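You operate a simulated robot arm through the tools that you are given. There is no shell and no other tool. Be economical: measure what you need, move in short steps, check, and stop when the job is done.

Carry out the task below with a simulated robot arm. There is one attempt and no reset: what you move stays moved.

Task
Put the grey sign that says "Recheck" from the middle of the black board on top of the green boxes and the grey sign marked "Graded" on top of the blue roll there.
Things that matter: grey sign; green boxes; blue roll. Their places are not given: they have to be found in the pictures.

The check looks at the end state, three seconds after you hand in, the way a careful person would. Anything else that was tipped, shoved, dropped, spilled or broken makes it a failure.

Robot
A 6-joint arm with a two-finger parallel gripper, fixed in place. Base frame: the origin is at the foot of the arm, x ahead of it, y to its left, z up; the work surface is at about z = 0. Units: m, rad, N and s.
With the tool pointing down near the work surface it reaches from about 0.14 to 0.58 m from the base axis. Its first joint turns from -1.152 to 1.152 rad. Payload 2.1 kg.
The TCP is the grasp point between the finger pads, 0.03 m short of the fingertips. In the tool frame z runs along the fingers and y along their closing line. The gripper opens to 0.094 m. The fingers are 0.028 m wide and 0.01 m thick; the gripper's body (0.05 by 0.096 m) begins 0.055 m behind the TCP.
Orientation is told as [roll, pitch, yaw] about the base's x, y, z axes, in that order, counted from this pose: with the fingers straight down and closing along the base's y, the tool's x points along the base's -x, its y along +y and its z along -z.

Tools
- The arm moves only by the tool step_arm. Its argument "increments" is a list of rows, each a list of 5 numbers: the shift along the tool's x, y, z in cm, then the turn about the tool's z in rad, then the opening, from 0 (shut) to 1 (fully open). In form: [[x, y, z, yaw, fingers], ...]. A call has 1 to 12 rows; each row shifts and turns the commanded pose from where the row before left it, along the tool's axes as they then stand. Rows are played at 5 a second. More than 0.05 m and 0.15 rad between two rows, or a gripper value outside its range, and nothing of the call is played. Where a pose cannot be reached the arm comes as near as it can. A force on the tool above 40 N (or 10 N above the force at the start of the call, whichever is more), or a blocked arm, ends the call early, and 0.2 s more pass. Each finger travels about 0.072 m/s and halts on what it meets, pressing with about 36 N; the grip force reading is that of the motor and also rises with nothing between the fingers. The clock runs only during rows and for 0.2 s after the last one: add rows that do not move to give the fingers time. It gives the time, the measured TCP pose, the force on the tool (base axes), the opening and the grip force at its end, in the units of the frame above (readings bear some noise), and new pictures: "views" is both (left out), scene, wrist or none.
- Cameras (640 x 400 px; columns grow to the right, rows downward): "scene" is fixed at [0.0576, -0.3766, 0.4794]; the picture's right is [0.75, -0.66, 0.00], its down [-0.40, -0.45, -0.80] and it looks along [0.53, 0.60, -0.61] (base axes); focal length 279 px, centre (320, 200). "wrist" rides on the gripper at [-0.037, 0, -0.058] in the tool frame; the picture's right is [0.00, -1.00, 0.00], its down [0.97, 0.00, -0.24] and it looks along [0.24, 0.00, 0.97] (tool axes); focal length 218 px, centre (320, 200).
- probe_pixels(camera, pixels): for up to 12 pixels [column, row] of the newest picture of that camera ("zoom" is the newest enlarged one), the place [x, y, z] in the base frame of the surface seen there, good to about 0.003 m. It takes no simulated time.
- zoom(camera, box): a new picture of the part [left, top, right, bottom] of that camera's present view, enlarged. It takes no simulated time.
- sign_off(): hands the job in; it is judged then, once.

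Keep the steps short. Do not move on a guess: measure, check each grasp and each placing, and mend mistakes. In all there are 60 turns and 120 pictures (those below and enlarged ones count). Leave the gripper open and the arm clear of the work at the hand-in unless told otherwise, and finish with a single line.

The tools are called after "Request:" by a JSON object that holds its "fn" and its "kwargs". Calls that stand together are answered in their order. step_arm: Moves the arm, as the interface text tells. Its arguments: {"type":"object","properties":{"increments":{"type":"array","items":{"type":"array","items":{"type":"number"}}},"views":{"type":"string","enum":["both","scene","wrist","none"]}},"required":["increments"]} The other tools are called the same way: probe_pixels (camera, pixels) gives the place of the surface under pixels of a picture; zoom (camera, box) takes an enlarged picture of a part of a camera's view; sign_off () hands the job in.

At the start:

```text
clock: 0.0
eef_pos: [0.2905, -0.0262, 0.2676]
tcp_rot: [-0.004, 0.0, 0.0]
ft_force: [-0.4, 0.2, 0.0]
grip_width: 0.0941
finger_force: 0.1
```

scene: 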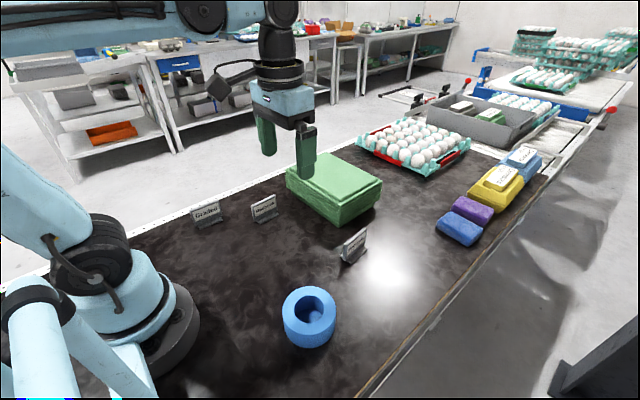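
wrist: 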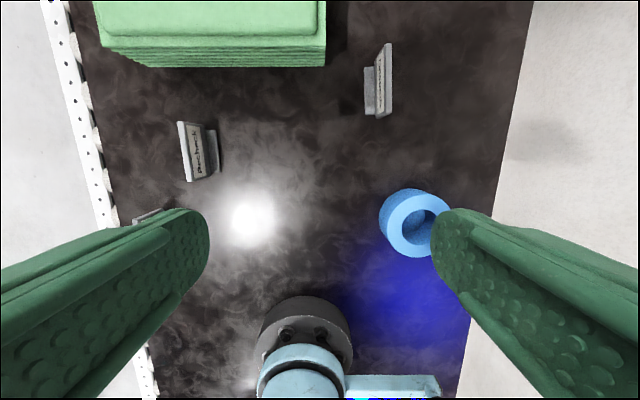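

I see three grey signs at about (206,213), (264,207) and (353,246), the green boxes at (335,188) and the blue roll at (309,316). I'll zoom in to read the signs and check the stack.

Request:
{"fn": "zoom", "kwargs": {"camera": "scene", "box": [180, 150, 390, 281]}}

Request:
{"fn": "zoom", "kwargs": {"camera": "wrist", "box": [80, 0, 480, 250]}}

Request:
{"fn": "probe_pixels", "kwargs": {"camera": "scene", "pixels": [[206, 213], [207, 203], [264, 208], [265, 198], [353, 246], [353, 235], [335, 182], [290, 170], [345, 204], [378, 181], [325, 157], [345, 220]]}}

Request:
{"fn": "probe_pixels", "kwargs": {"camera": "wrist", "pixels": [[183, 122], [191, 181], [212, 130], [218, 170], [388, 44], [388, 115], [368, 68], [368, 112], [382, 225], [410, 192], [425, 225], [405, 250]]}}

```text
3.05 times, centred on (285, 216) of scene
```

zoom: 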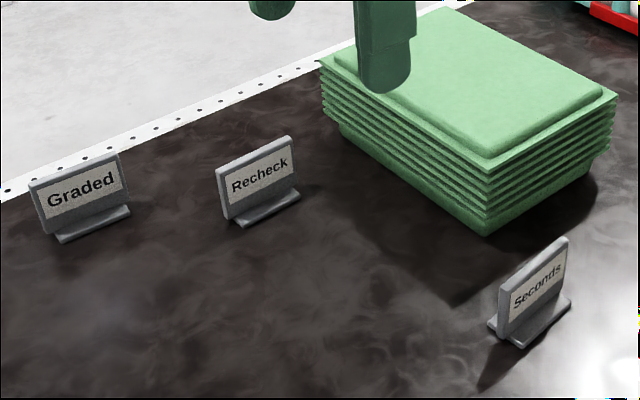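

```text
1.60 times, centred on (280, 125) of wrist
```

zoom: 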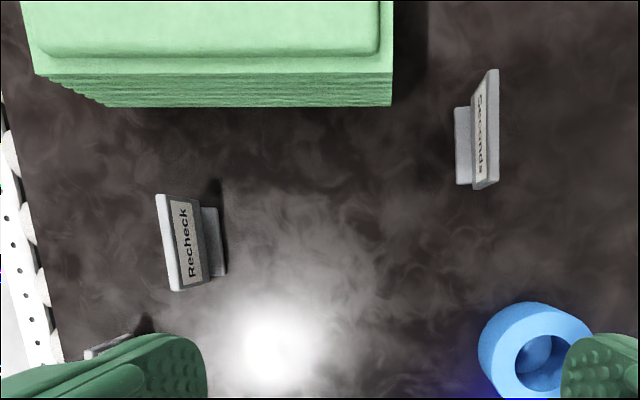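

```text
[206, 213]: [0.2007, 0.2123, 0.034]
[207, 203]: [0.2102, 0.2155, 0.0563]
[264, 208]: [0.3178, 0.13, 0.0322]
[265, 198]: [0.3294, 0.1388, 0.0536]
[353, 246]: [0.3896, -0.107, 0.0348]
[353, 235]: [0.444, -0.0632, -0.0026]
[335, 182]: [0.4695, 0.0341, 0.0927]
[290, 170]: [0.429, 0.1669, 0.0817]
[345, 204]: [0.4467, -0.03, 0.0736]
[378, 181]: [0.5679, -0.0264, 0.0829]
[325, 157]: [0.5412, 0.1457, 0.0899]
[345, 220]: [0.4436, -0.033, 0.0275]
```

```text
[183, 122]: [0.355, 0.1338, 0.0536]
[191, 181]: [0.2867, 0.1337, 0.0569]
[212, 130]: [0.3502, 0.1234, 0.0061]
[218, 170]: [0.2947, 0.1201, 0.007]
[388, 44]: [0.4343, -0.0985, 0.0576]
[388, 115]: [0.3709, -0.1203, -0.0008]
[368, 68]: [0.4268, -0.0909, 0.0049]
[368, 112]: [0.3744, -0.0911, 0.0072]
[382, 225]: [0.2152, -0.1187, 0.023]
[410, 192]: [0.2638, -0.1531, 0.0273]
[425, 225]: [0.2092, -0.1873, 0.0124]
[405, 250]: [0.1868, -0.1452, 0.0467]
```

The target signs are Graded at left and Recheck in the middle; Seconds stays where it is. I'll zoom in to get the tilt and yaw of both signs, plus the geometry of the roll.

Request:
{"fn": "zoom", "kwargs": {"camera": "scene", "box": [185, 185, 285, 247]}}

Request:
{"fn": "probe_pixels", "kwargs": {"camera": "scene", "pixels": [[310, 289], [284, 312], [334, 312], [309, 326], [309, 347], [290, 300], [328, 298], [322, 322], [296, 323], [310, 310], [312, 320], [300, 291]]}}

```text
6.40 times, centred on (235, 216) of scene
```

zoom: 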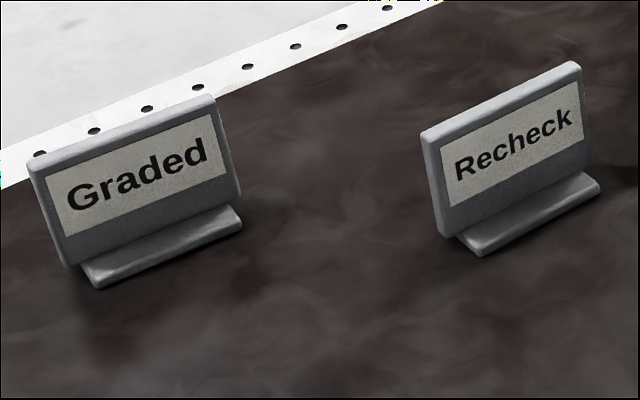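

```text
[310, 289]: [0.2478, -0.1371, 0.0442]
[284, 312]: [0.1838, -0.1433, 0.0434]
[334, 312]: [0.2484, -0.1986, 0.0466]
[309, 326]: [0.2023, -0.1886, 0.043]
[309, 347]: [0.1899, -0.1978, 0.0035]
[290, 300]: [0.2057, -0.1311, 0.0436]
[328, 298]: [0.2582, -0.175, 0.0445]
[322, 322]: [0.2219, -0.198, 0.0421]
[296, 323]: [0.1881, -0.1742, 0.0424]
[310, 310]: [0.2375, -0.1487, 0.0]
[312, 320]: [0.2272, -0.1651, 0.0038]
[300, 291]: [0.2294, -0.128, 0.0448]
```

The roll top is at about z=0.045, centre near (0.22,-0.164), with a hole. Next I'll probe edge points on both signs in the zoomed picture.

Request:
{"fn": "probe_pixels", "kwargs": {"camera": "zoom", "pixels": [[432, 138], [444, 228], [574, 70], [585, 155], [485, 248], [595, 188], [36, 170], [70, 255], [208, 104], [235, 195], [100, 280], [236, 225]]}}

Request:
{"fn": "zoom", "kwargs": {"camera": "scene", "box": [265, 270, 353, 325]}}

```text
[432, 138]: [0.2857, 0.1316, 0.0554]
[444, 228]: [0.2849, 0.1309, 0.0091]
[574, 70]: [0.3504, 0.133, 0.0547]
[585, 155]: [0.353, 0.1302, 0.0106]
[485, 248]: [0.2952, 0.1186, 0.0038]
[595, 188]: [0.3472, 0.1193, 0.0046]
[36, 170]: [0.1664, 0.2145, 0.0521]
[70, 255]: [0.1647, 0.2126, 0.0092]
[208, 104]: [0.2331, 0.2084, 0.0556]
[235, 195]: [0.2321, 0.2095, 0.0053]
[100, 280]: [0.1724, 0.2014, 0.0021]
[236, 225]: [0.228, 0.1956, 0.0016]
```

```text
7.27 times, centred on (309, 298) of scene
```

zoom: 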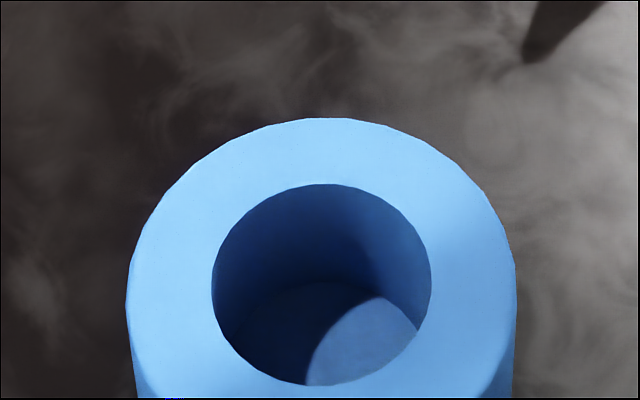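

The plates stand upright. Recheck has its front face at y≈0.131 and spans x 0.285–0.353 with yaw ≈ 0. Graded is turned by about -0.08 rad. I'll move above Recheck with the fingers open and measure its thickness from the wrist.

Request:
{"fn": "step_arm", "kwargs": {"increments": [[-0.57, 3.2, 1.5, 0, 1], [-0.57, 3.2, 1.5, 0, 1], [-0.57, 3.2, 1.5, 0, 1], [-0.57, 3.2, 1.5, 0, 1], [-0.57, 3.3, 1.5, 0, 1], [0, 0, 0, 0, 1]]}}

```text
clock: 1.4
eef_pos: [0.318, 0.1338, 0.1913]
tcp_rot: [-0.001, -0.002, 0.0]
ft_force: [-0.5, -0.3, -0.2]
grip_width: 0.0937
finger_force: 0.0
```

scene: 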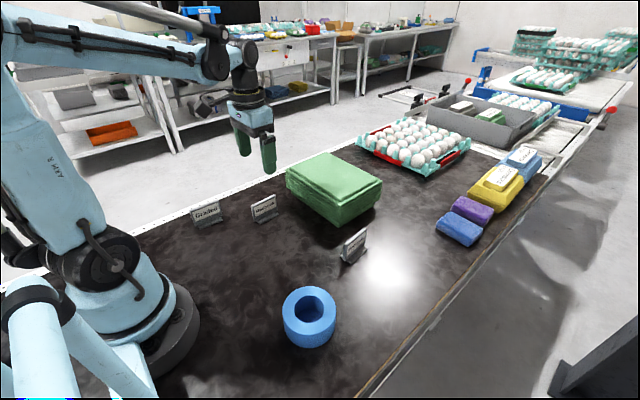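
wrist: 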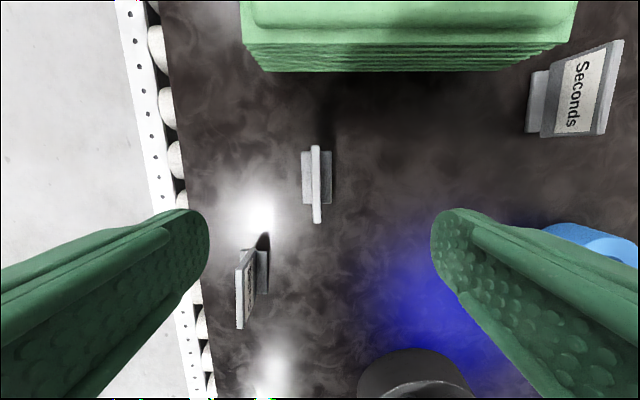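

The sign is an inverted T, with the plate at column 316 and the foot on both sides. I'll probe the plate top, the foot edges, and Graded's plate and foot.

Request:
{"fn": "probe_pixels", "kwargs": {"camera": "wrist", "pixels": [[316, 149], [316, 219], [313, 185], [319, 185], [304, 178], [329, 178], [316, 185], [240, 272], [240, 322], [264, 255], [264, 290]]}}

Request:
{"fn": "zoom", "kwargs": {"camera": "wrist", "box": [220, 130, 380, 230]}}

```text
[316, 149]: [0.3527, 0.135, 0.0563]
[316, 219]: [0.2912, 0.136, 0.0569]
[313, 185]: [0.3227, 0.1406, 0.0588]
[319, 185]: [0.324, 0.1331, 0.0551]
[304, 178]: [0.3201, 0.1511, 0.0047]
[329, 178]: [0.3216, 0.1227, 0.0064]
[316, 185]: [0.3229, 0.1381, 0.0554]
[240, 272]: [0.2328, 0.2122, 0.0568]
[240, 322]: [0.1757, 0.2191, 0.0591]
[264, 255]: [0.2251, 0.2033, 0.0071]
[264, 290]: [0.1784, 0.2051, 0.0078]
```

```text
4.00 times, centred on (300, 180) of wrist
```

zoom: 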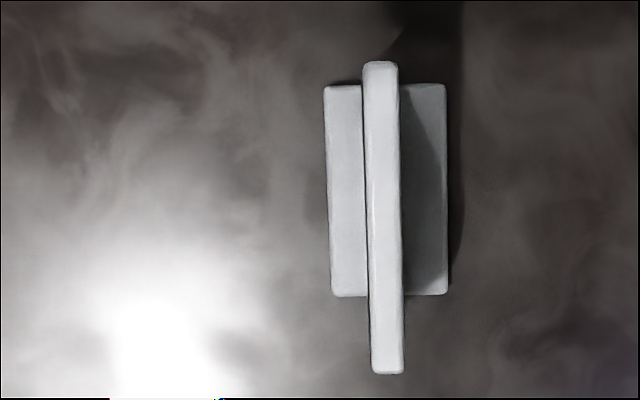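

Recheck's plate is centred at (0.320, 0.1365), about 8 mm thick, with its top at z=0.057 and its foot top at 0.007. I'll descend to TCP z≈0.045, which puts the fingertips at 0.015, then close.

Request:
{"fn": "step_arm", "kwargs": {"increments": [[-0.2, 0.27, 3, -0.02, 1], [0, 0, 3, 0, 1], [0, 0, 3, 0, 1], [0, 0, 3, 0, 1], [0, 0, 2.6, 0, 1], [0, 0, 0, 0, 1], [0, 0, 0, 0, 1]]}}

```text
clock: 3.0
eef_pos: [0.3212, 0.1391, 0.0444]
tcp_rot: [-0.002, 0.0, 0.02]
ft_force: [0.3, 0.1, -0.3]
grip_width: 0.094
finger_force: 0.1
```

scene: 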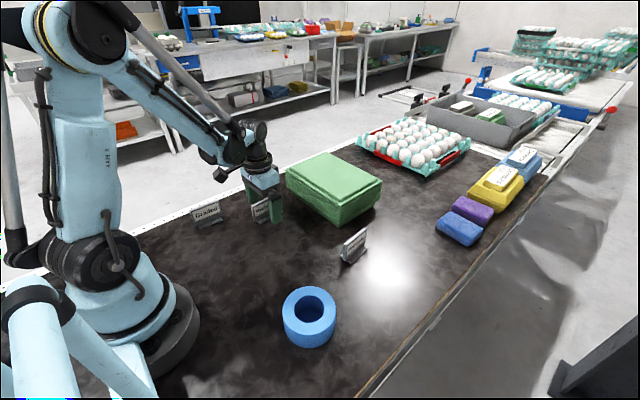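
wrist: 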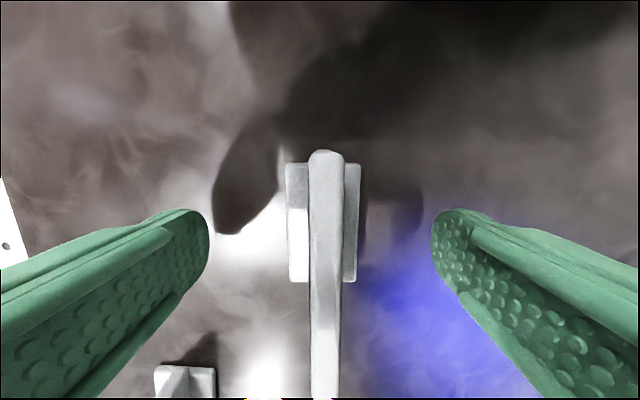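

The plate sits at column ~324 against the centre 320, so I'm about 1.5 mm off. I'll correct that and close gradually.

Request:
{"fn": "step_arm", "kwargs": {"increments": [[0, -0.15, 0, 0, 1], [0, 0, 0, 0, 0.5], [0, 0, 0, 0, 0.25], [0, 0, 0, 0, 0], [0, 0, 0, 0, 0], [0, 0, 0, 0, 0]]}}

```text
clock: 4.4
eef_pos: [0.3205, 0.1377, 0.0447]
tcp_rot: [-0.003, 0.0, 0.021]
ft_force: [-0.2, 0.2, 0.2]
grip_width: 0.0117
finger_force: 35.9
```

scene: 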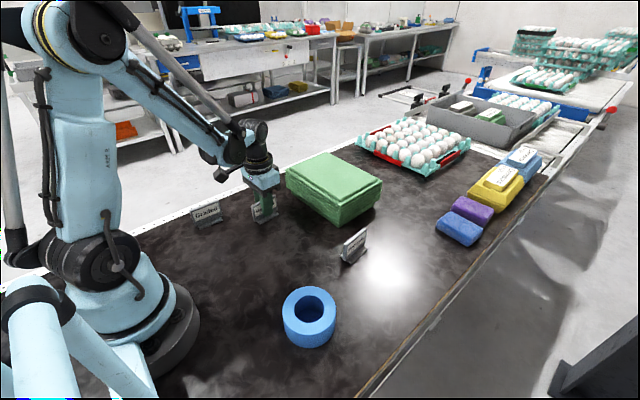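
wrist: 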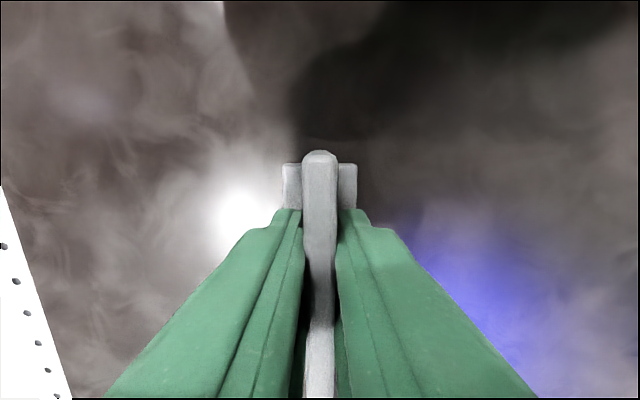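

Gripped at 11.7 mm wide with 36 N. I'll lift straight up.

Request:
{"fn": "step_arm", "kwargs": {"increments": [[0, 0, -2, 0, 0], [0, 0, -4, 0, 0], [0, 0, -4, 0, 0], [0, 0, -4, 0, 0], [0, 0, 0, 0, 0]]}}

Request:
{"fn": "probe_pixels", "kwargs": {"camera": "scene", "pixels": [[293, 170], [342, 204], [376, 180], [324, 155], [335, 180], [326, 164], [312, 172], [345, 191], [360, 180]]}}

Request:
{"fn": "zoom", "kwargs": {"camera": "scene", "box": [230, 110, 390, 210]}}

```text
clock: 5.6
eef_pos: [0.3214, 0.1383, 0.1844]
tcp_rot: [-0.002, 0.0, 0.021]
ft_force: [-0.2, -0.3, -0.3]
grip_width: 0.0117
finger_force: 36.2
```

scene: 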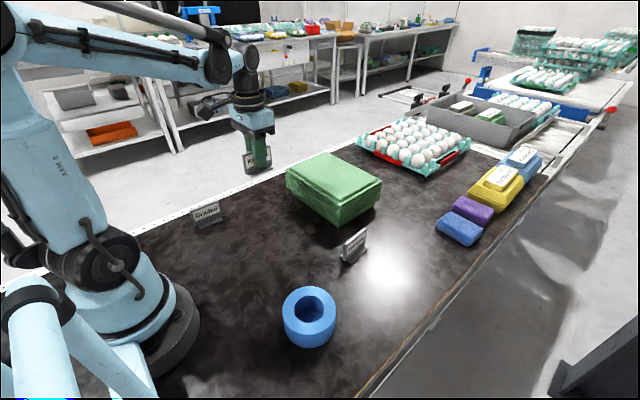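
wrist: 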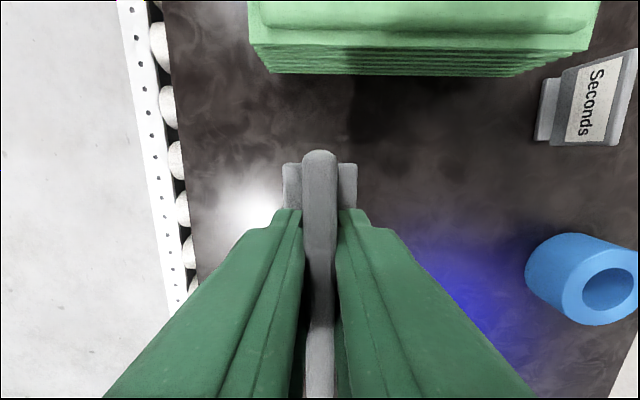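

```text
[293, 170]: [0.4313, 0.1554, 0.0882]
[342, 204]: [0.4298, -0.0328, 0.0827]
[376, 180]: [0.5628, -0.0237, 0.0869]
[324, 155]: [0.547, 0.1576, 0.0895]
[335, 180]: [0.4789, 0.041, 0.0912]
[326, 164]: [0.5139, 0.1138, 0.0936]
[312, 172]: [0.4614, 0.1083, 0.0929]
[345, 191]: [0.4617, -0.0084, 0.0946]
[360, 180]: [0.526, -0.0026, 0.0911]
```

```text
4.00 times, centred on (310, 160) of scene
```

zoom: 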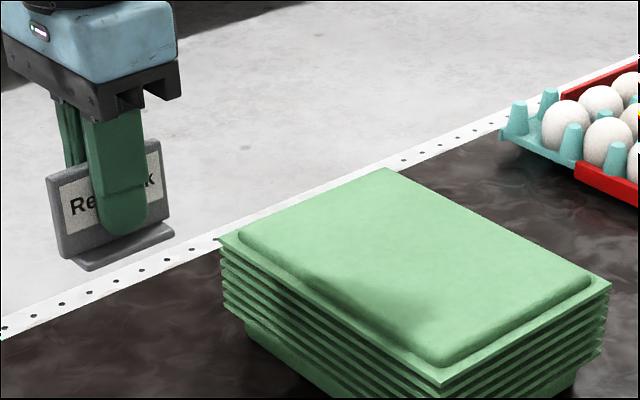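

The sign is held and hanging upright. The box top is at z≈0.092 with its centre near (0.495, 0.06). I'll move over it at this height, leaving about 4.5 cm clearance.

Request:
{"fn": "step_arm", "kwargs": {"increments": [[-2.4, -1.1, 0, 0, 0], [-3.4, -1.6, 0, 0, 0], [-3.4, -1.6, 0, 0, 0], [-3.4, -1.6, 0, 0, 0], [-2.6, -1.2, 0, 0, 0], [-1.6, -0.7, 0, 0, 0], [0, 0, 0, 0, 0]]}}

```text
clock: 7.2
eef_pos: [0.4908, 0.0607, 0.1859]
tcp_rot: [-0.003, 0.0, 0.019]
ft_force: [-0.9, 0.0, -0.2]
grip_width: 0.0115
finger_force: 35.4
```

scene: 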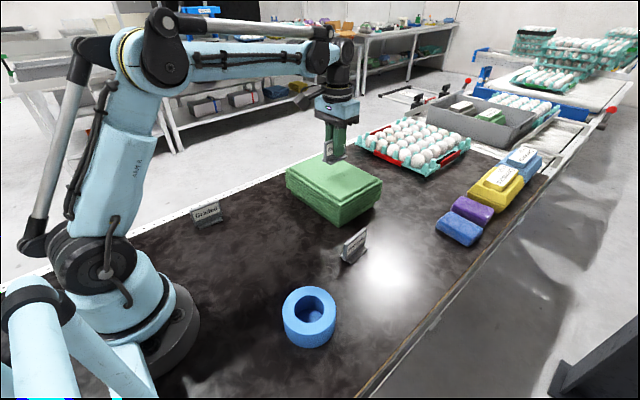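
wrist: 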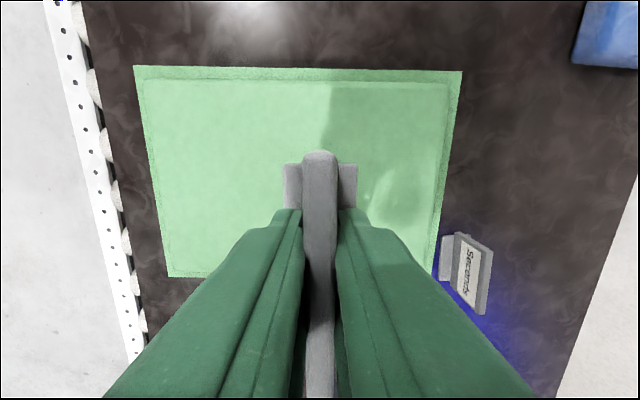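

Sign is centred over the box top. I'll lower in small steps and watch the force; contact is expected near z≈0.137.

Request:
{"fn": "step_arm", "kwargs": {"increments": [[0, 0, 2, 0, 0], [0, 0, 1.5, 0, 0], [0, 0, 0.7, 0, 0], [0, 0, 0.3, 0, 0], [0, 0, 0.1, 0, 0], [0, 0, 0, 0, 0]]}}

Request:
{"fn": "zoom", "kwargs": {"camera": "scene", "box": [270, 110, 398, 190]}}

```text
clock: 8.6
eef_pos: [0.4908, 0.0608, 0.1392]
tcp_rot: [-0.002, -0.001, 0.02]
ft_force: [-0.9, -0.3, -0.4]
grip_width: 0.0115
finger_force: 36.0
```

scene: 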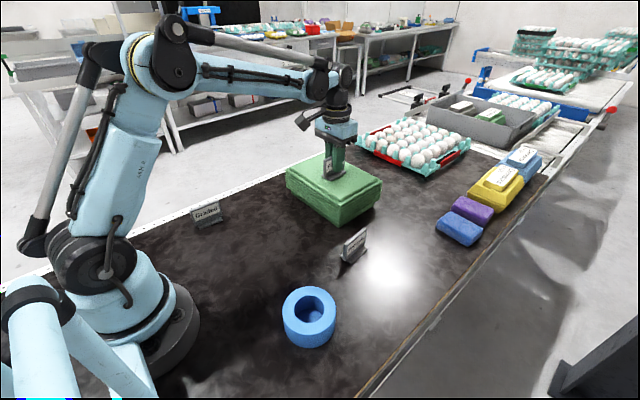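
wrist: 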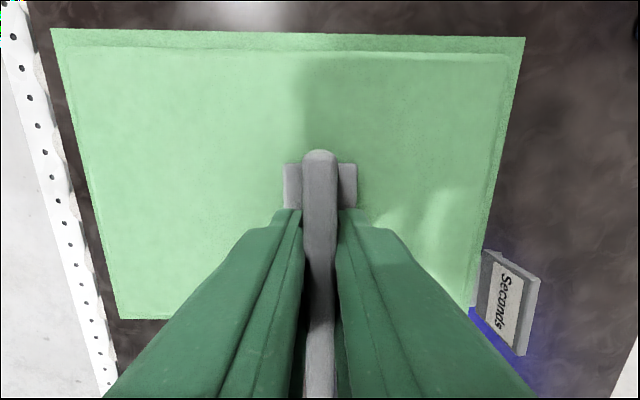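

```text
5.00 times, centred on (334, 150) of scene
```

zoom: 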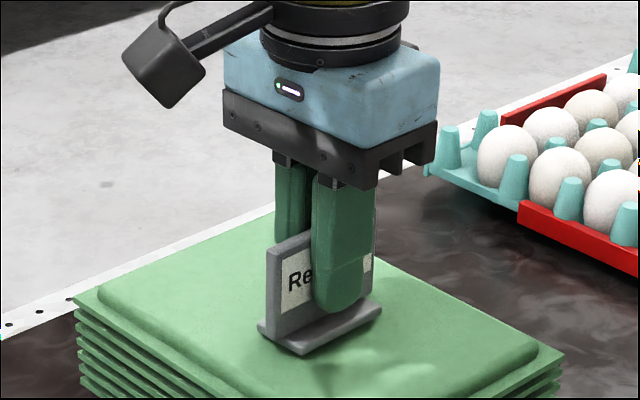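

No contact force yet at z=0.139, so I'll go down in 1 mm steps.

Request:
{"fn": "step_arm", "kwargs": {"increments": [[0, 0, 0.1, 0, 0], [0, 0, 0.1, 0, 0], [0, 0, 0, 0, 0]], "views": "none"}}

```text
clock: 9.4
eef_pos: [0.4914, 0.062, 0.1381]
tcp_rot: [-0.003, 0.001, 0.017]
ft_force: [-1.0, 0.0, 0.3]
grip_width: 0.0115
finger_force: 36.2
```

Request:
{"fn": "step_arm", "kwargs": {"increments": [[0, 0, 0.1, 0, 0], [0, 0, 0, 0, 0]], "views": "none"}}

```text
clock: 10.0
eef_pos: [0.4917, 0.0611, 0.1378]
tcp_rot: [-0.002, -0.003, 0.019]
ft_force: [0.6, -2.4, 24.9]
grip_width: 0.0117
finger_force: 35.7
```

Contact: the upward force is 25 N at z≈0.138. I'll back off 0.5 mm and open symmetrically.

Request:
{"fn": "step_arm", "kwargs": {"increments": [[0, 0, -0.05, 0, 0], [0, 0, 0, 0, 0.15], [0, 0, 0, 0, 0.4], [0, 0, 0, 0, 0.8], [0, 0, 0, 0, 1], [0, 0, 0, 0, 1]]}}

```text
clock: 11.4
eef_pos: [0.492, 0.0632, 0.1375]
tcp_rot: [-0.003, -0.001, 0.017]
ft_force: [-0.5, -0.6, -0.7]
grip_width: 0.0939
finger_force: 0.1
```

scene: 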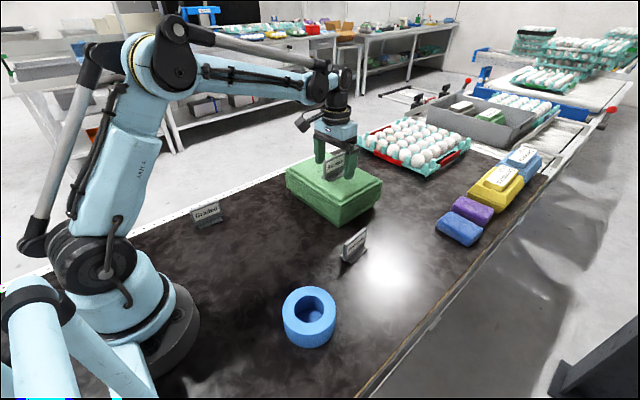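
wrist: 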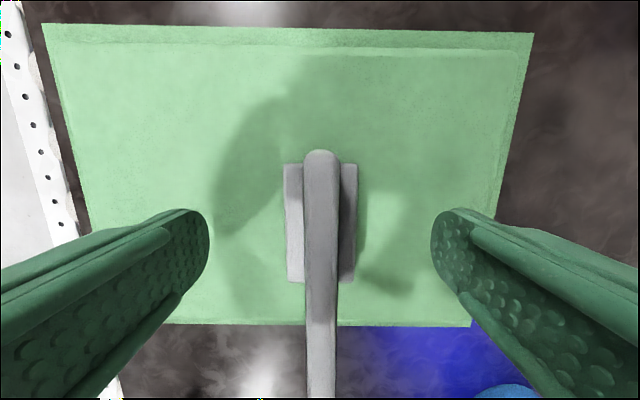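

Recheck is standing on the boxes. I'll go straight up, then across to above Graded.

Request:
{"fn": "step_arm", "kwargs": {"increments": [[0, 0, -3, 0, 1], [0, 0, -4, 0, 1], [0, 0, -2, 0, 1], [3.5, 1.85, 0, 0, 1], [3.5, 1.85, 0, 0, 1], [3.5, 1.85, 0, 0, 1], [3.5, 1.85, 0, 0, 1], [3.5, 1.85, 0, 0, 1], [3.5, 1.85, 0, 0, 1], [3.5, 1.85, 0, 0, 1], [3.5, 1.85, 0, 0, 1], [0, 0, 0, 0, 1]]}}

Request:
{"fn": "zoom", "kwargs": {"camera": "scene", "box": [270, 110, 398, 190]}}

```text
clock: 14.0
eef_pos: [0.2079, 0.2049, 0.2251]
tcp_rot: [-0.003, -0.001, 0.019]
ft_force: [-0.4, -0.2, -0.1]
grip_width: 0.094
finger_force: 0.1
```

scene: 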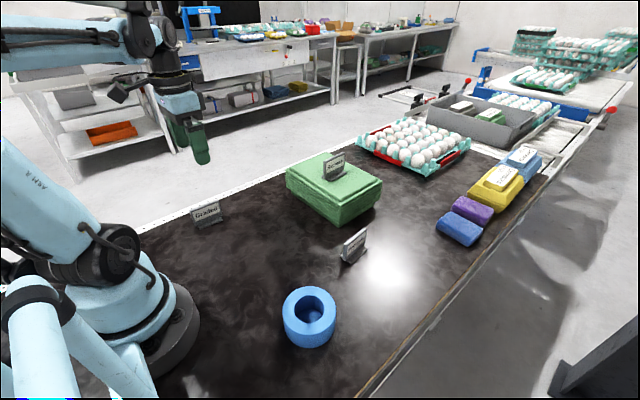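
wrist: 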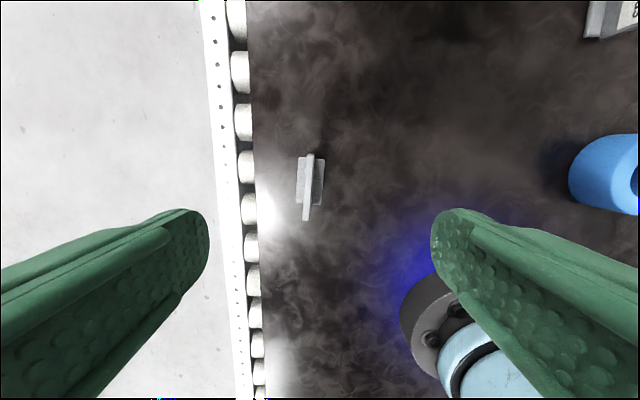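

```text
5.00 times, centred on (334, 150) of scene
```

zoom: 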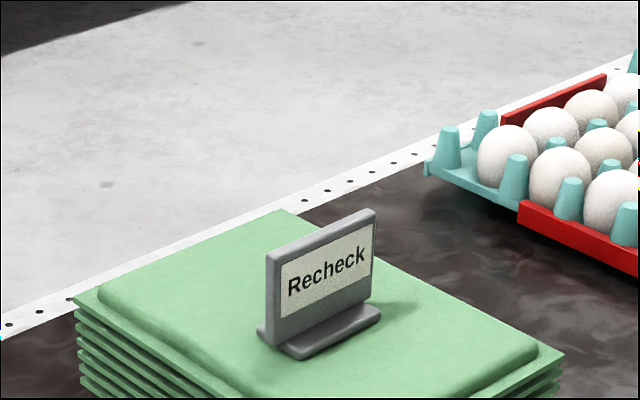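

Recheck stands upright. Graded is in the wrist view at (309,187), so I'll zoom there to get its exact position and yaw.

Request:
{"fn": "zoom", "kwargs": {"camera": "wrist", "box": [262, 155, 358, 215]}}

Request:
{"fn": "probe_pixels", "kwargs": {"camera": "wrist", "pixels": [[310, 156], [306, 217], [308, 187], [299, 178], [321, 178], [300, 160], [322, 162], [320, 204]]}}

```text
6.67 times, centred on (310, 185) of wrist
```

zoom: 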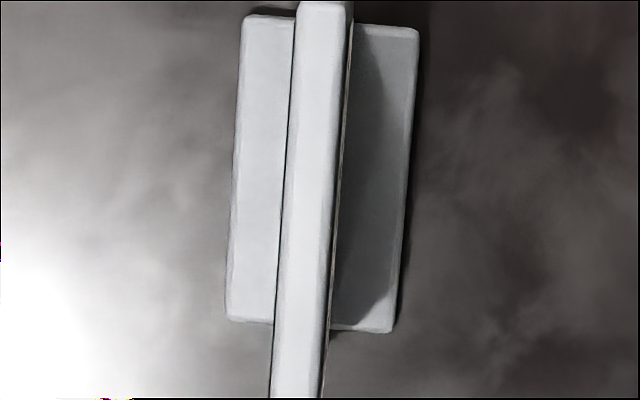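

```text
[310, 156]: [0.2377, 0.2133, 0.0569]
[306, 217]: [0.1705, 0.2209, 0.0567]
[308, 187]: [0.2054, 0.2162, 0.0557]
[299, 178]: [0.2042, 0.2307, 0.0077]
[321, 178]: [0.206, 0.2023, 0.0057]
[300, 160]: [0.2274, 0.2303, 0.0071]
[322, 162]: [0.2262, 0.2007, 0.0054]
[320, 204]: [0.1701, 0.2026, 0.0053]
```

Graded's centre is about (0.203, 0.2165), yaw ≈ -0.07. A roller rail runs close by on the left, so I'll check its position against the open finger before descending.

Request:
{"fn": "probe_pixels", "kwargs": {"camera": "wrist", "pixels": [[247, 168], [247, 210], [240, 168], [236, 190], [225, 168], [210, 168], [257, 190], [252, 230]]}}

Request:
{"fn": "step_arm", "kwargs": {"increments": [[0.45, 1.16, 0, 0.09, 1], [0, 0, 3, 0, 1], [0, 0, 3, 0, 1], [0, 0, 3, 0, 1], [0, 0, 0, 0, 1]]}}

```text
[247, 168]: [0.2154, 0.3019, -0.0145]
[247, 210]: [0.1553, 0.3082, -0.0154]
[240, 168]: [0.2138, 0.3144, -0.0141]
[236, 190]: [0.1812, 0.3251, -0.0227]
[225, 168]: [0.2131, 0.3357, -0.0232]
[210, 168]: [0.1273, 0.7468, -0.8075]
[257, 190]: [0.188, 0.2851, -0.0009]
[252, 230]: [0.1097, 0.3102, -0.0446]
```

```text
clock: 15.2
eef_pos: [0.204, 0.2146, 0.1366]
tcp_rot: [-0.001, 0.0, -0.07]
ft_force: [-0.1, -0.3, 0.3]
grip_width: 0.094
finger_force: 0.0
```

scene: 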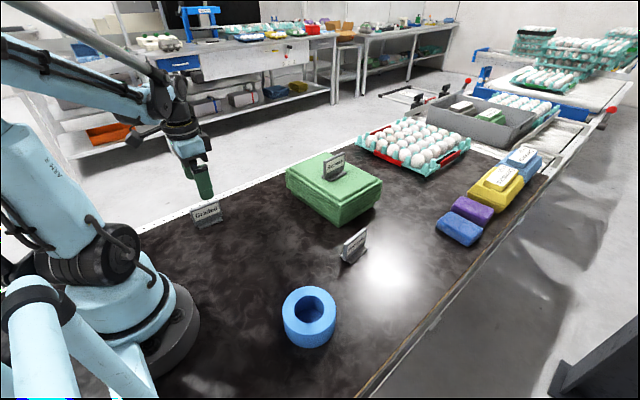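
wrist: 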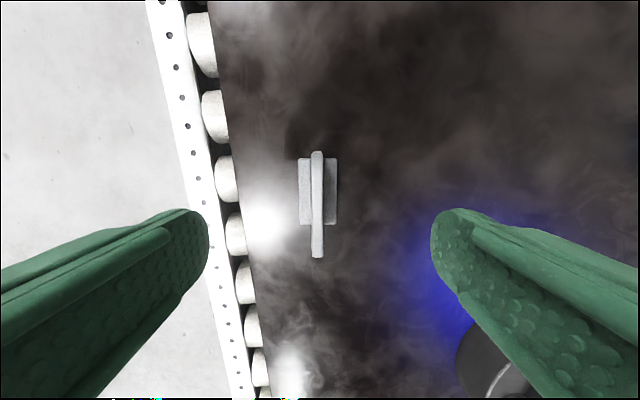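

The rail lies below the surface, so it's clear. The plate now looks parallel to the fingers at column 317, about 2 mm left of centre. I'll correct that and descend to z≈0.045.

Request:
{"fn": "step_arm", "kwargs": {"increments": [[0, 0.2, 3, 0, 1], [0, 0, 3, 0, 1], [0, 0, 3.2, 0, 1], [0, 0, 0, 0, 1], [0, 0, 0, 0, 1]], "views": "wrist"}}

```text
clock: 16.4
eef_pos: [0.2035, 0.2173, 0.0442]
tcp_rot: [-0.002, -0.002, -0.069]
ft_force: [-0.1, 0.8, -0.1]
grip_width: 0.094
finger_force: 0.0
```

wrist: 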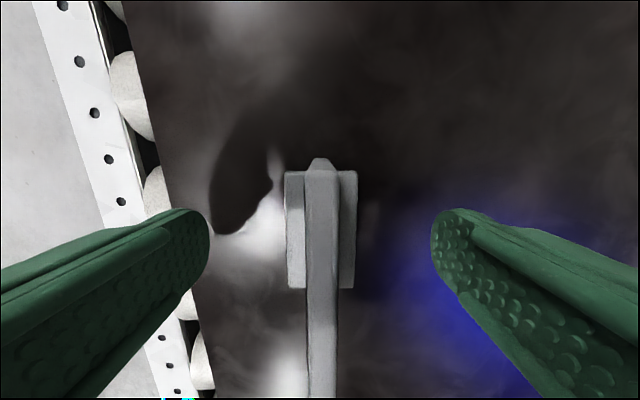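

Column is centred at 321. The sign sits about 3 mm further toward the base than Recheck did in the same view, so I'll shift tool x by +0.3 cm and close.

Request:
{"fn": "step_arm", "kwargs": {"increments": [[0.3, 0, 0, 0, 1], [0, 0, 0, 0, 0.5], [0, 0, 0, 0, 0.25], [0, 0, 0, 0, 0], [0, 0, 0, 0, 0], [0, 0, 0, 0, 0]], "views": "wrist"}}

```text
clock: 17.8
eef_pos: [0.2017, 0.2171, 0.0441]
tcp_rot: [-0.003, 0.0, -0.071]
ft_force: [0.0, 0.1, -0.4]
grip_width: 0.0114
finger_force: 36.1
```

wrist: 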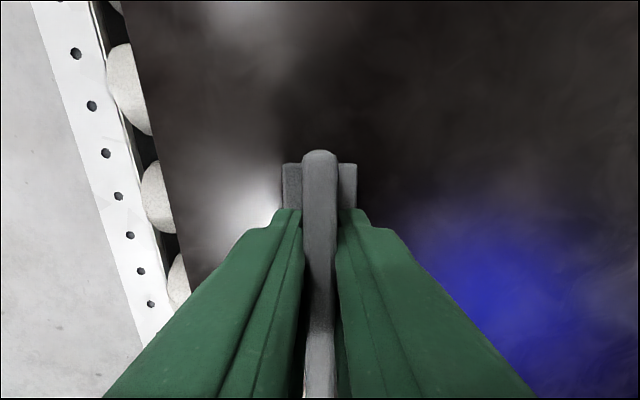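

Same grip picture as Recheck, held at 11.4 mm. I'll lift.

Request:
{"fn": "step_arm", "kwargs": {"increments": [[0, 0, -2, 0, 0], [0, 0, -4, 0, 0], [0, 0, -4, 0, 0], [0, 0, -4, 0, 0], [0, 0, -2, 0, 0], [0, 0, 0, -0.07, 0]], "views": "scene"}}

```text
clock: 19.2
eef_pos: [0.1997, 0.2176, 0.2057]
tcp_rot: [-0.002, 0.0, 0.001]
ft_force: [-0.2, -0.1, -0.2]
grip_width: 0.0113
finger_force: 35.8
```

scene: 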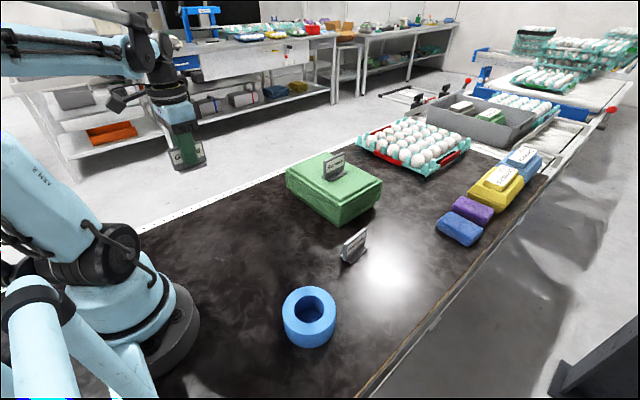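

Graded is held and lifted. I'll carry it across at z≈0.2 to (0.235, -0.09), beside the roll, to look at the roll from above. Recheck's top is at 0.15 and well off this path.

Request:
{"fn": "step_arm", "kwargs": {"increments": [[-0.4, -2.5, 0, 0, 0], [-0.4, -3.5, 0, 0, 0], [-0.4, -3.5, 0, 0, 0], [-0.4, -3.5, 0, 0, 0], [-0.4, -3.5, 0, 0, 0], [-0.4, -3.5, 0, 0, 0], [-0.4, -3.5, 0, 0, 0], [-0.4, -3.5, 0, 0, 0], [-0.3, -2.2, 0, 0, 0], [0, -1.5, 0, 0, 0], [0, 0, 0, 0, 0]]}}

```text
clock: 21.6
eef_pos: [0.236, -0.0882, 0.2048]
tcp_rot: [-0.003, 0.0, 0.0]
ft_force: [-0.5, -0.5, 0.0]
grip_width: 0.0116
finger_force: 35.9
```

scene: 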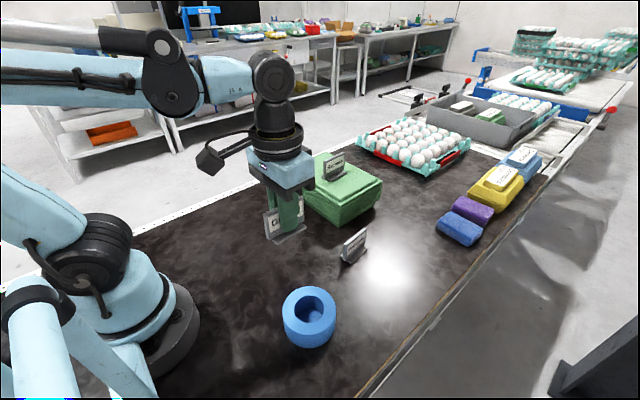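
wrist: 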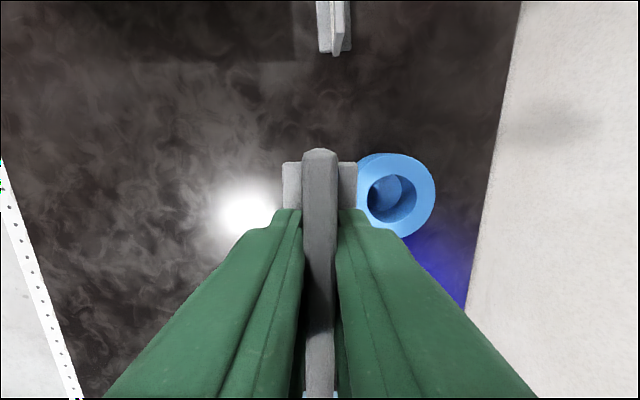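

The roll is visible at (398,196). I'll zoom in and then probe its rim and hole edges.

Request:
{"fn": "zoom", "kwargs": {"camera": "wrist", "box": [336, 146, 448, 216]}}

Request:
{"fn": "zoom", "kwargs": {"camera": "wrist", "box": [336, 150, 464, 246]}}

```text
5.71 times, centred on (392, 181) of wrist
```

zoom: 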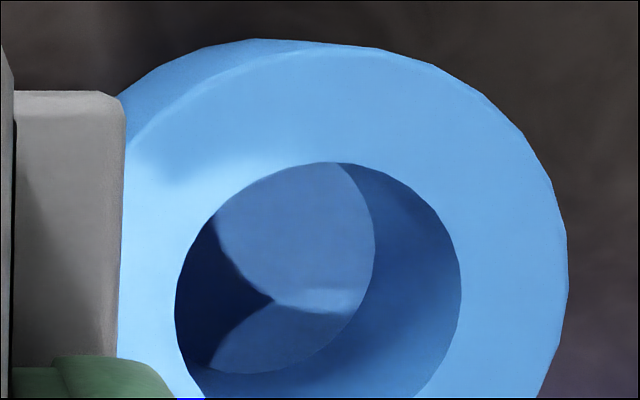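

```text
4.17 times, centred on (400, 198) of wrist
```

zoom: 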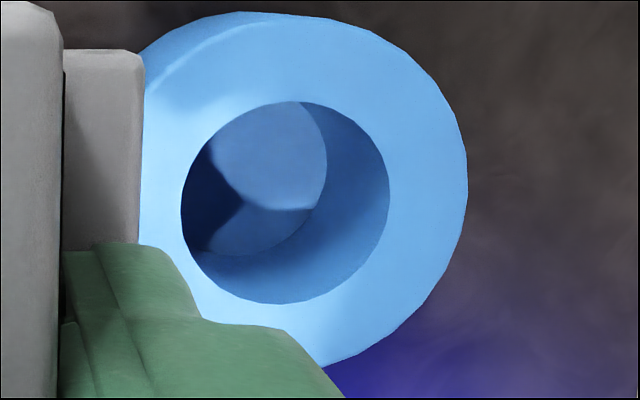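

Request:
{"fn": "probe_pixels", "kwargs": {"camera": "zoom", "pixels": [[176, 200], [396, 200], [286, 95], [286, 311], [462, 190], [318, 24], [362, 348], [150, 150], [430, 120], [430, 280]]}}

```text
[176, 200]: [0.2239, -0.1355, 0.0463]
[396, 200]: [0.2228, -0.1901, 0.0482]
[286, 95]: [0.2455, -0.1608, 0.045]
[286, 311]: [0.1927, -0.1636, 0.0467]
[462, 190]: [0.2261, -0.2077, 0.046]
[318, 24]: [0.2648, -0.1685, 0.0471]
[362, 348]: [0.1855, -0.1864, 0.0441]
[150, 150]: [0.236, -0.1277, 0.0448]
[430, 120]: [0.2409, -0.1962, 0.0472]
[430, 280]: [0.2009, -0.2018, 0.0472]
```

Fitted centre of the roll is (0.220, -0.162), top z≈0.046, hole about 5 cm across. The foot is about 5.7 × 2.9 cm, so it bridges the hole with all corners on the ring. I'll move over the centre and descend to z≈0.098, just above contact.

Request:
{"fn": "step_arm", "kwargs": {"increments": [[0.8, -3.7, 0, 0, 0], [0.8, -3.7, 0, 0, 0], [0, 0, 0, 0, 0], [0, 0, 3, 0, 0], [0, 0, 3, 0, 0], [0, 0, 3, 0, 0], [0, 0, 1.6, 0, 0], [0, 0, 0, 0, 0]]}}

Request:
{"fn": "zoom", "kwargs": {"camera": "scene", "box": [250, 255, 378, 335]}}

```text
clock: 23.4
eef_pos: [0.2186, -0.1626, 0.0983]
tcp_rot: [0.001, 0.0, -0.001]
ft_force: [0.2, 0.6, 0.1]
grip_width: 0.0115
finger_force: 36.6
```

scene: 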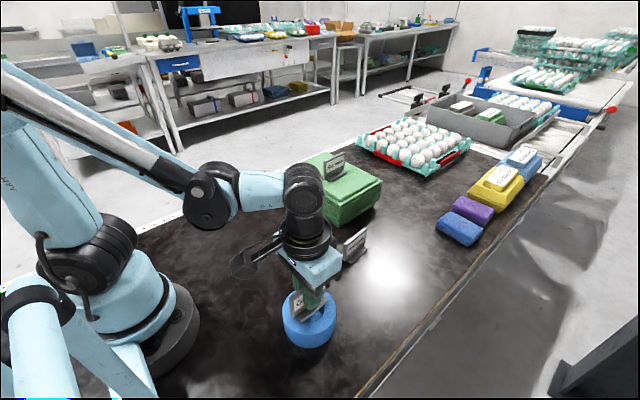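
wrist: 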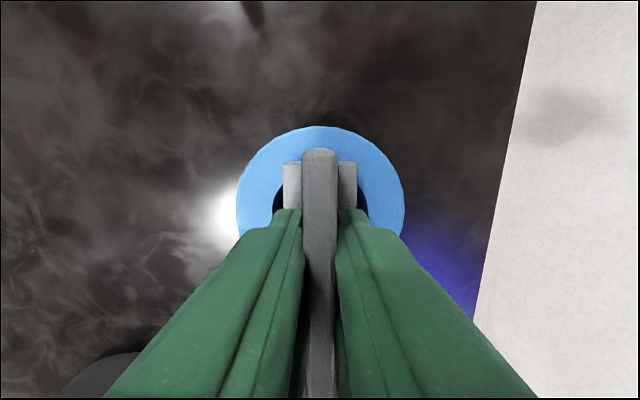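

```text
5.00 times, centred on (314, 295) of scene
```

zoom: 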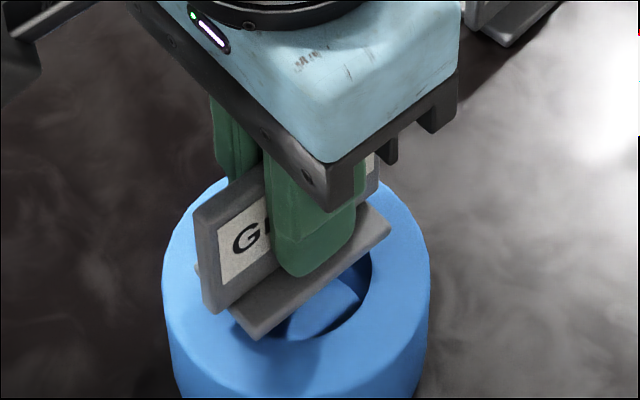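

Laterally centred (roll columns 237–404, midpoint 320.5). I'll probe the foot's far edge and the rim to check fore-aft centring.

Request:
{"fn": "probe_pixels", "kwargs": {"camera": "wrist", "pixels": [[292, 165], [347, 165], [320, 129], [240, 200], [400, 200], [320, 152]]}}

Request:
{"fn": "probe_pixels", "kwargs": {"camera": "zoom", "pixels": [[258, 325], [380, 228], [300, 292], [166, 260], [425, 270], [280, 345]]}}

```text
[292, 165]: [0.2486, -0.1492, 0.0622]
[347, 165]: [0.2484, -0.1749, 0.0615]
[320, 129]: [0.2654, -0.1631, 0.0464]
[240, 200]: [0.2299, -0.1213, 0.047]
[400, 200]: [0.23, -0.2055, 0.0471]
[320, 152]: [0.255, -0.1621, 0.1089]
```

```text
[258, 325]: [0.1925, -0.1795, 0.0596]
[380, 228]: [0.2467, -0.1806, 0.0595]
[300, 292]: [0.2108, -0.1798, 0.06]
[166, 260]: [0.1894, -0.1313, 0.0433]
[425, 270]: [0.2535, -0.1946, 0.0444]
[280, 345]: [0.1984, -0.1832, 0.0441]
```

The foot spans x 0.192–0.249 (centre 0.220) and the rim centre is about 0.221, so it's aligned. I'll lower gently.

Request:
{"fn": "step_arm", "kwargs": {"increments": [[0, 0, 0.3, 0, 0], [0, 0, 0.2, 0, 0], [0, 0, 0.1, 0, 0], [0, 0, 0, 0, 0]], "views": "none"}}

```text
clock: 24.4
eef_pos: [0.2193, -0.1617, 0.0913]
tcp_rot: [-0.003, 0.0, -0.001]
ft_force: [0.1, 0.4, -0.9]
grip_width: 0.0114
finger_force: 36.1
```

Request:
{"fn": "step_arm", "kwargs": {"increments": [[0, 0, 0.1, 0, 0], [0, 0, 0, 0, 0]], "views": "none"}}

```text
clock: 25.0
eef_pos: [0.2199, -0.1633, 0.0909]
tcp_rot: [-0.002, 0.0, 0.0]
ft_force: [-0.2, -0.2, 0.3]
grip_width: 0.0114
finger_force: 35.5
```

Request:
{"fn": "step_arm", "kwargs": {"increments": [[0, 0, 0.1, 0, 0], [0, 0, 0, 0, 0]], "views": "none"}}

```text
clock: 25.6
eef_pos: [0.2194, -0.1639, 0.0911]
tcp_rot: [-0.002, 0.0, -0.001]
ft_force: [-0.4, -0.3, 0.0]
grip_width: 0.0116
finger_force: 36.1
```

No contact force yet, so I'll go another 1 mm.

Request:
{"fn": "step_arm", "kwargs": {"increments": [[0, 0, 0.1, 0, 0], [0, 0, 0, 0, 0]], "views": "none"}}

```text
clock: 26.2
eef_pos: [0.2193, -0.1627, 0.0904]
tcp_rot: [-0.002, 0.001, 0.001]
ft_force: [0.3, 0.5, -0.5]
grip_width: 0.0114
finger_force: 35.9
```

Request:
{"fn": "step_arm", "kwargs": {"increments": [[0, 0, 0.1, 0, 0], [0, 0, 0, 0, 0]], "views": "none"}}

Request:
{"fn": "zoom", "kwargs": {"camera": "scene", "box": [250, 255, 378, 335]}}

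```text
clock: 26.8
eef_pos: [0.2189, -0.164, 0.0886]
tcp_rot: [-0.003, 0.001, -0.001]
ft_force: [0.1, -0.5, 0.0]
grip_width: 0.0115
finger_force: 36.1
```

```text
5.00 times, centred on (314, 295) of scene
```

zoom: 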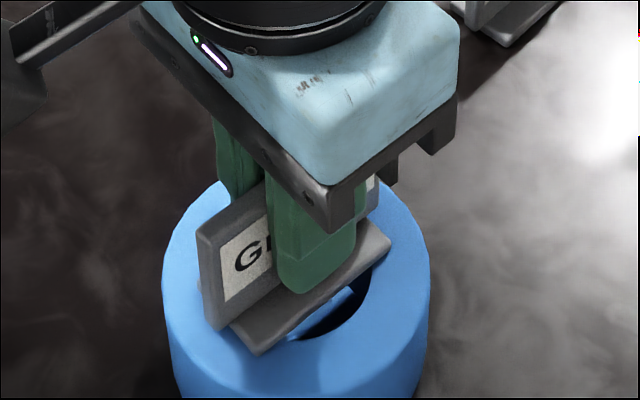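

Nearly touching: the gap shadow has closed up in the picture. I'll go another 1 mm.

Request:
{"fn": "step_arm", "kwargs": {"increments": [[0, 0, 0.1, 0, 0], [0, 0, 0, 0, 0]], "views": "none"}}

```text
clock: 27.4
eef_pos: [0.2188, -0.1633, 0.0895]
tcp_rot: [0.0, -0.001, -0.001]
ft_force: [-2.4, 2.6, 31.1]
grip_width: 0.0115
finger_force: 36.1
```

Contact at 31 N. I'll back off 0.5 mm and release.

Request:
{"fn": "step_arm", "kwargs": {"increments": [[0, 0, -0.05, 0, 0], [0, 0, 0, 0, 0.15], [0, 0, 0, 0, 0.4], [0, 0, 0, 0, 0.8], [0, 0, 0, 0, 1], [0, 0, 0, 0, 1]]}}

Request:
{"fn": "zoom", "kwargs": {"camera": "scene", "box": [250, 255, 378, 335]}}

```text
clock: 28.8
eef_pos: [0.22, -0.1631, 0.0892]
tcp_rot: [-0.003, 0.0, 0.001]
ft_force: [-0.1, -0.3, -0.3]
grip_width: 0.094
finger_force: 0.0
```

scene: 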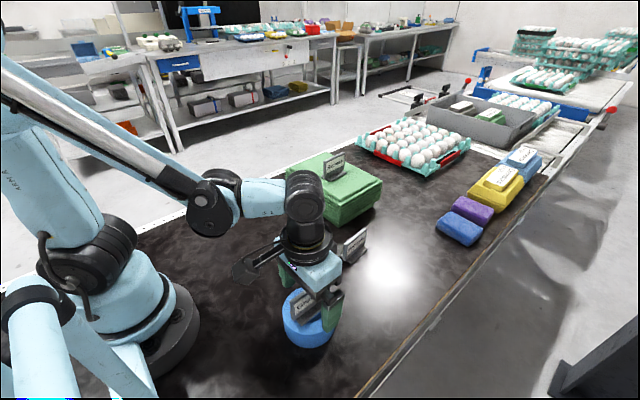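
wrist: 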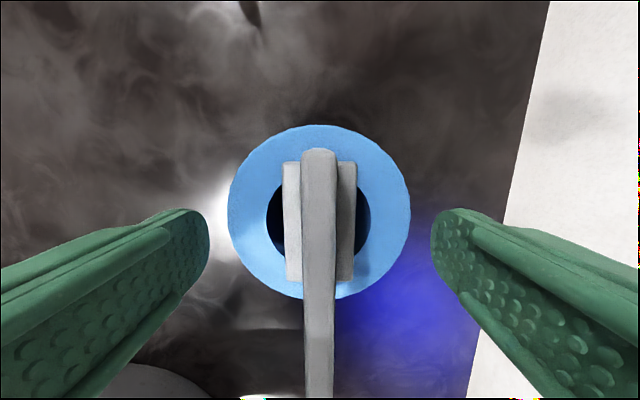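

```text
5.00 times, centred on (314, 295) of scene
```

zoom: 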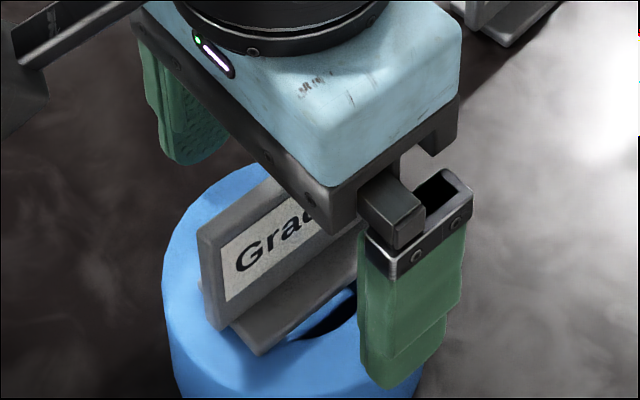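

The sign bridges the hole with both ends on the ring, and the fingers are open. I'll go straight up, then move away to the left.

Request:
{"fn": "step_arm", "kwargs": {"increments": [[0, 0, -2, 0, 1], [0, 0, -4, 0, 1], [0, 0, -4, 0, 1], [0, 0, -4, 0, 1], [-1, 4, 0, 0, 1], [-1, 4, 0, 0, 1], [-1, 4, 0, 0, 1], [-1, 4, 0, 0, 1], [0, 0, 0, 0, 1]]}}

Request:
{"fn": "zoom", "kwargs": {"camera": "scene", "box": [220, 130, 444, 355]}}

```text
clock: 30.8
eef_pos: [0.2579, -0.0024, 0.2283]
tcp_rot: [-0.002, 0.0, -0.001]
ft_force: [-0.4, -0.4, 0.2]
grip_width: 0.0939
finger_force: 0.0
```

scene: 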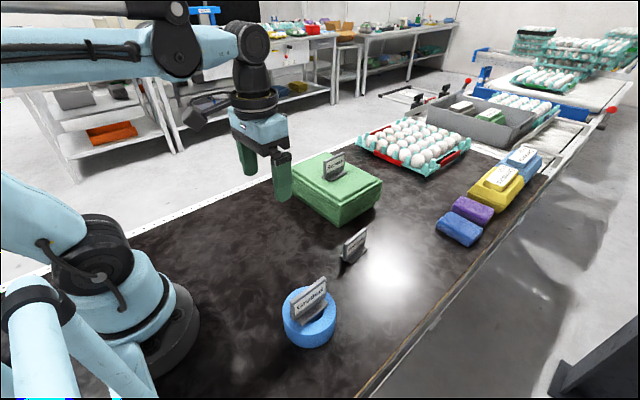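
wrist: 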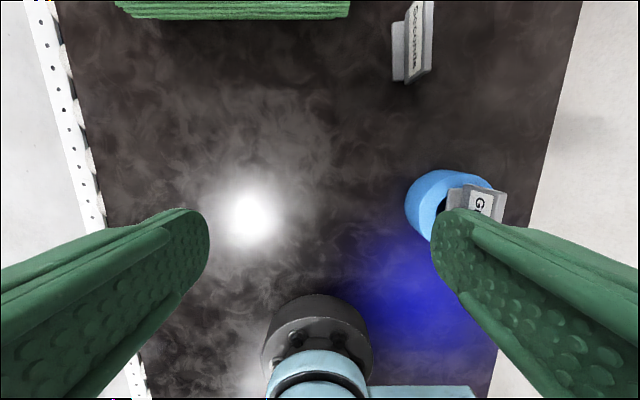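

```text
1.78 times, centred on (332, 242) of scene
```

zoom: 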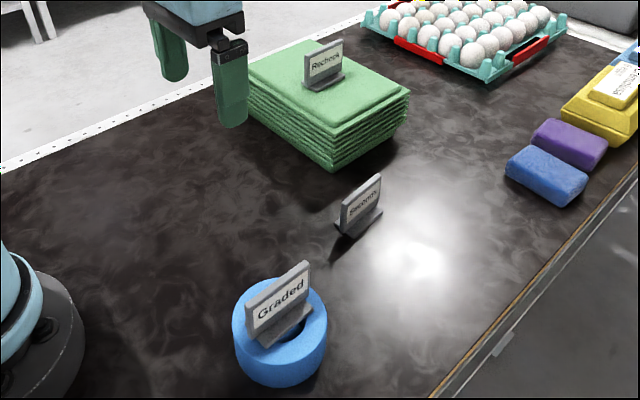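

Both signs stand upright where they should, Seconds and everything else is untouched, and the arm is clear with the gripper open. Handing in.

Request:
{"fn": "sign_off", "kwargs": {}}

```text
The job is handed in.
```

Done: the "Recheck" sign stands on top of the green boxes and the "Graded" sign stands on top of the blue roll; nothing else was moved.
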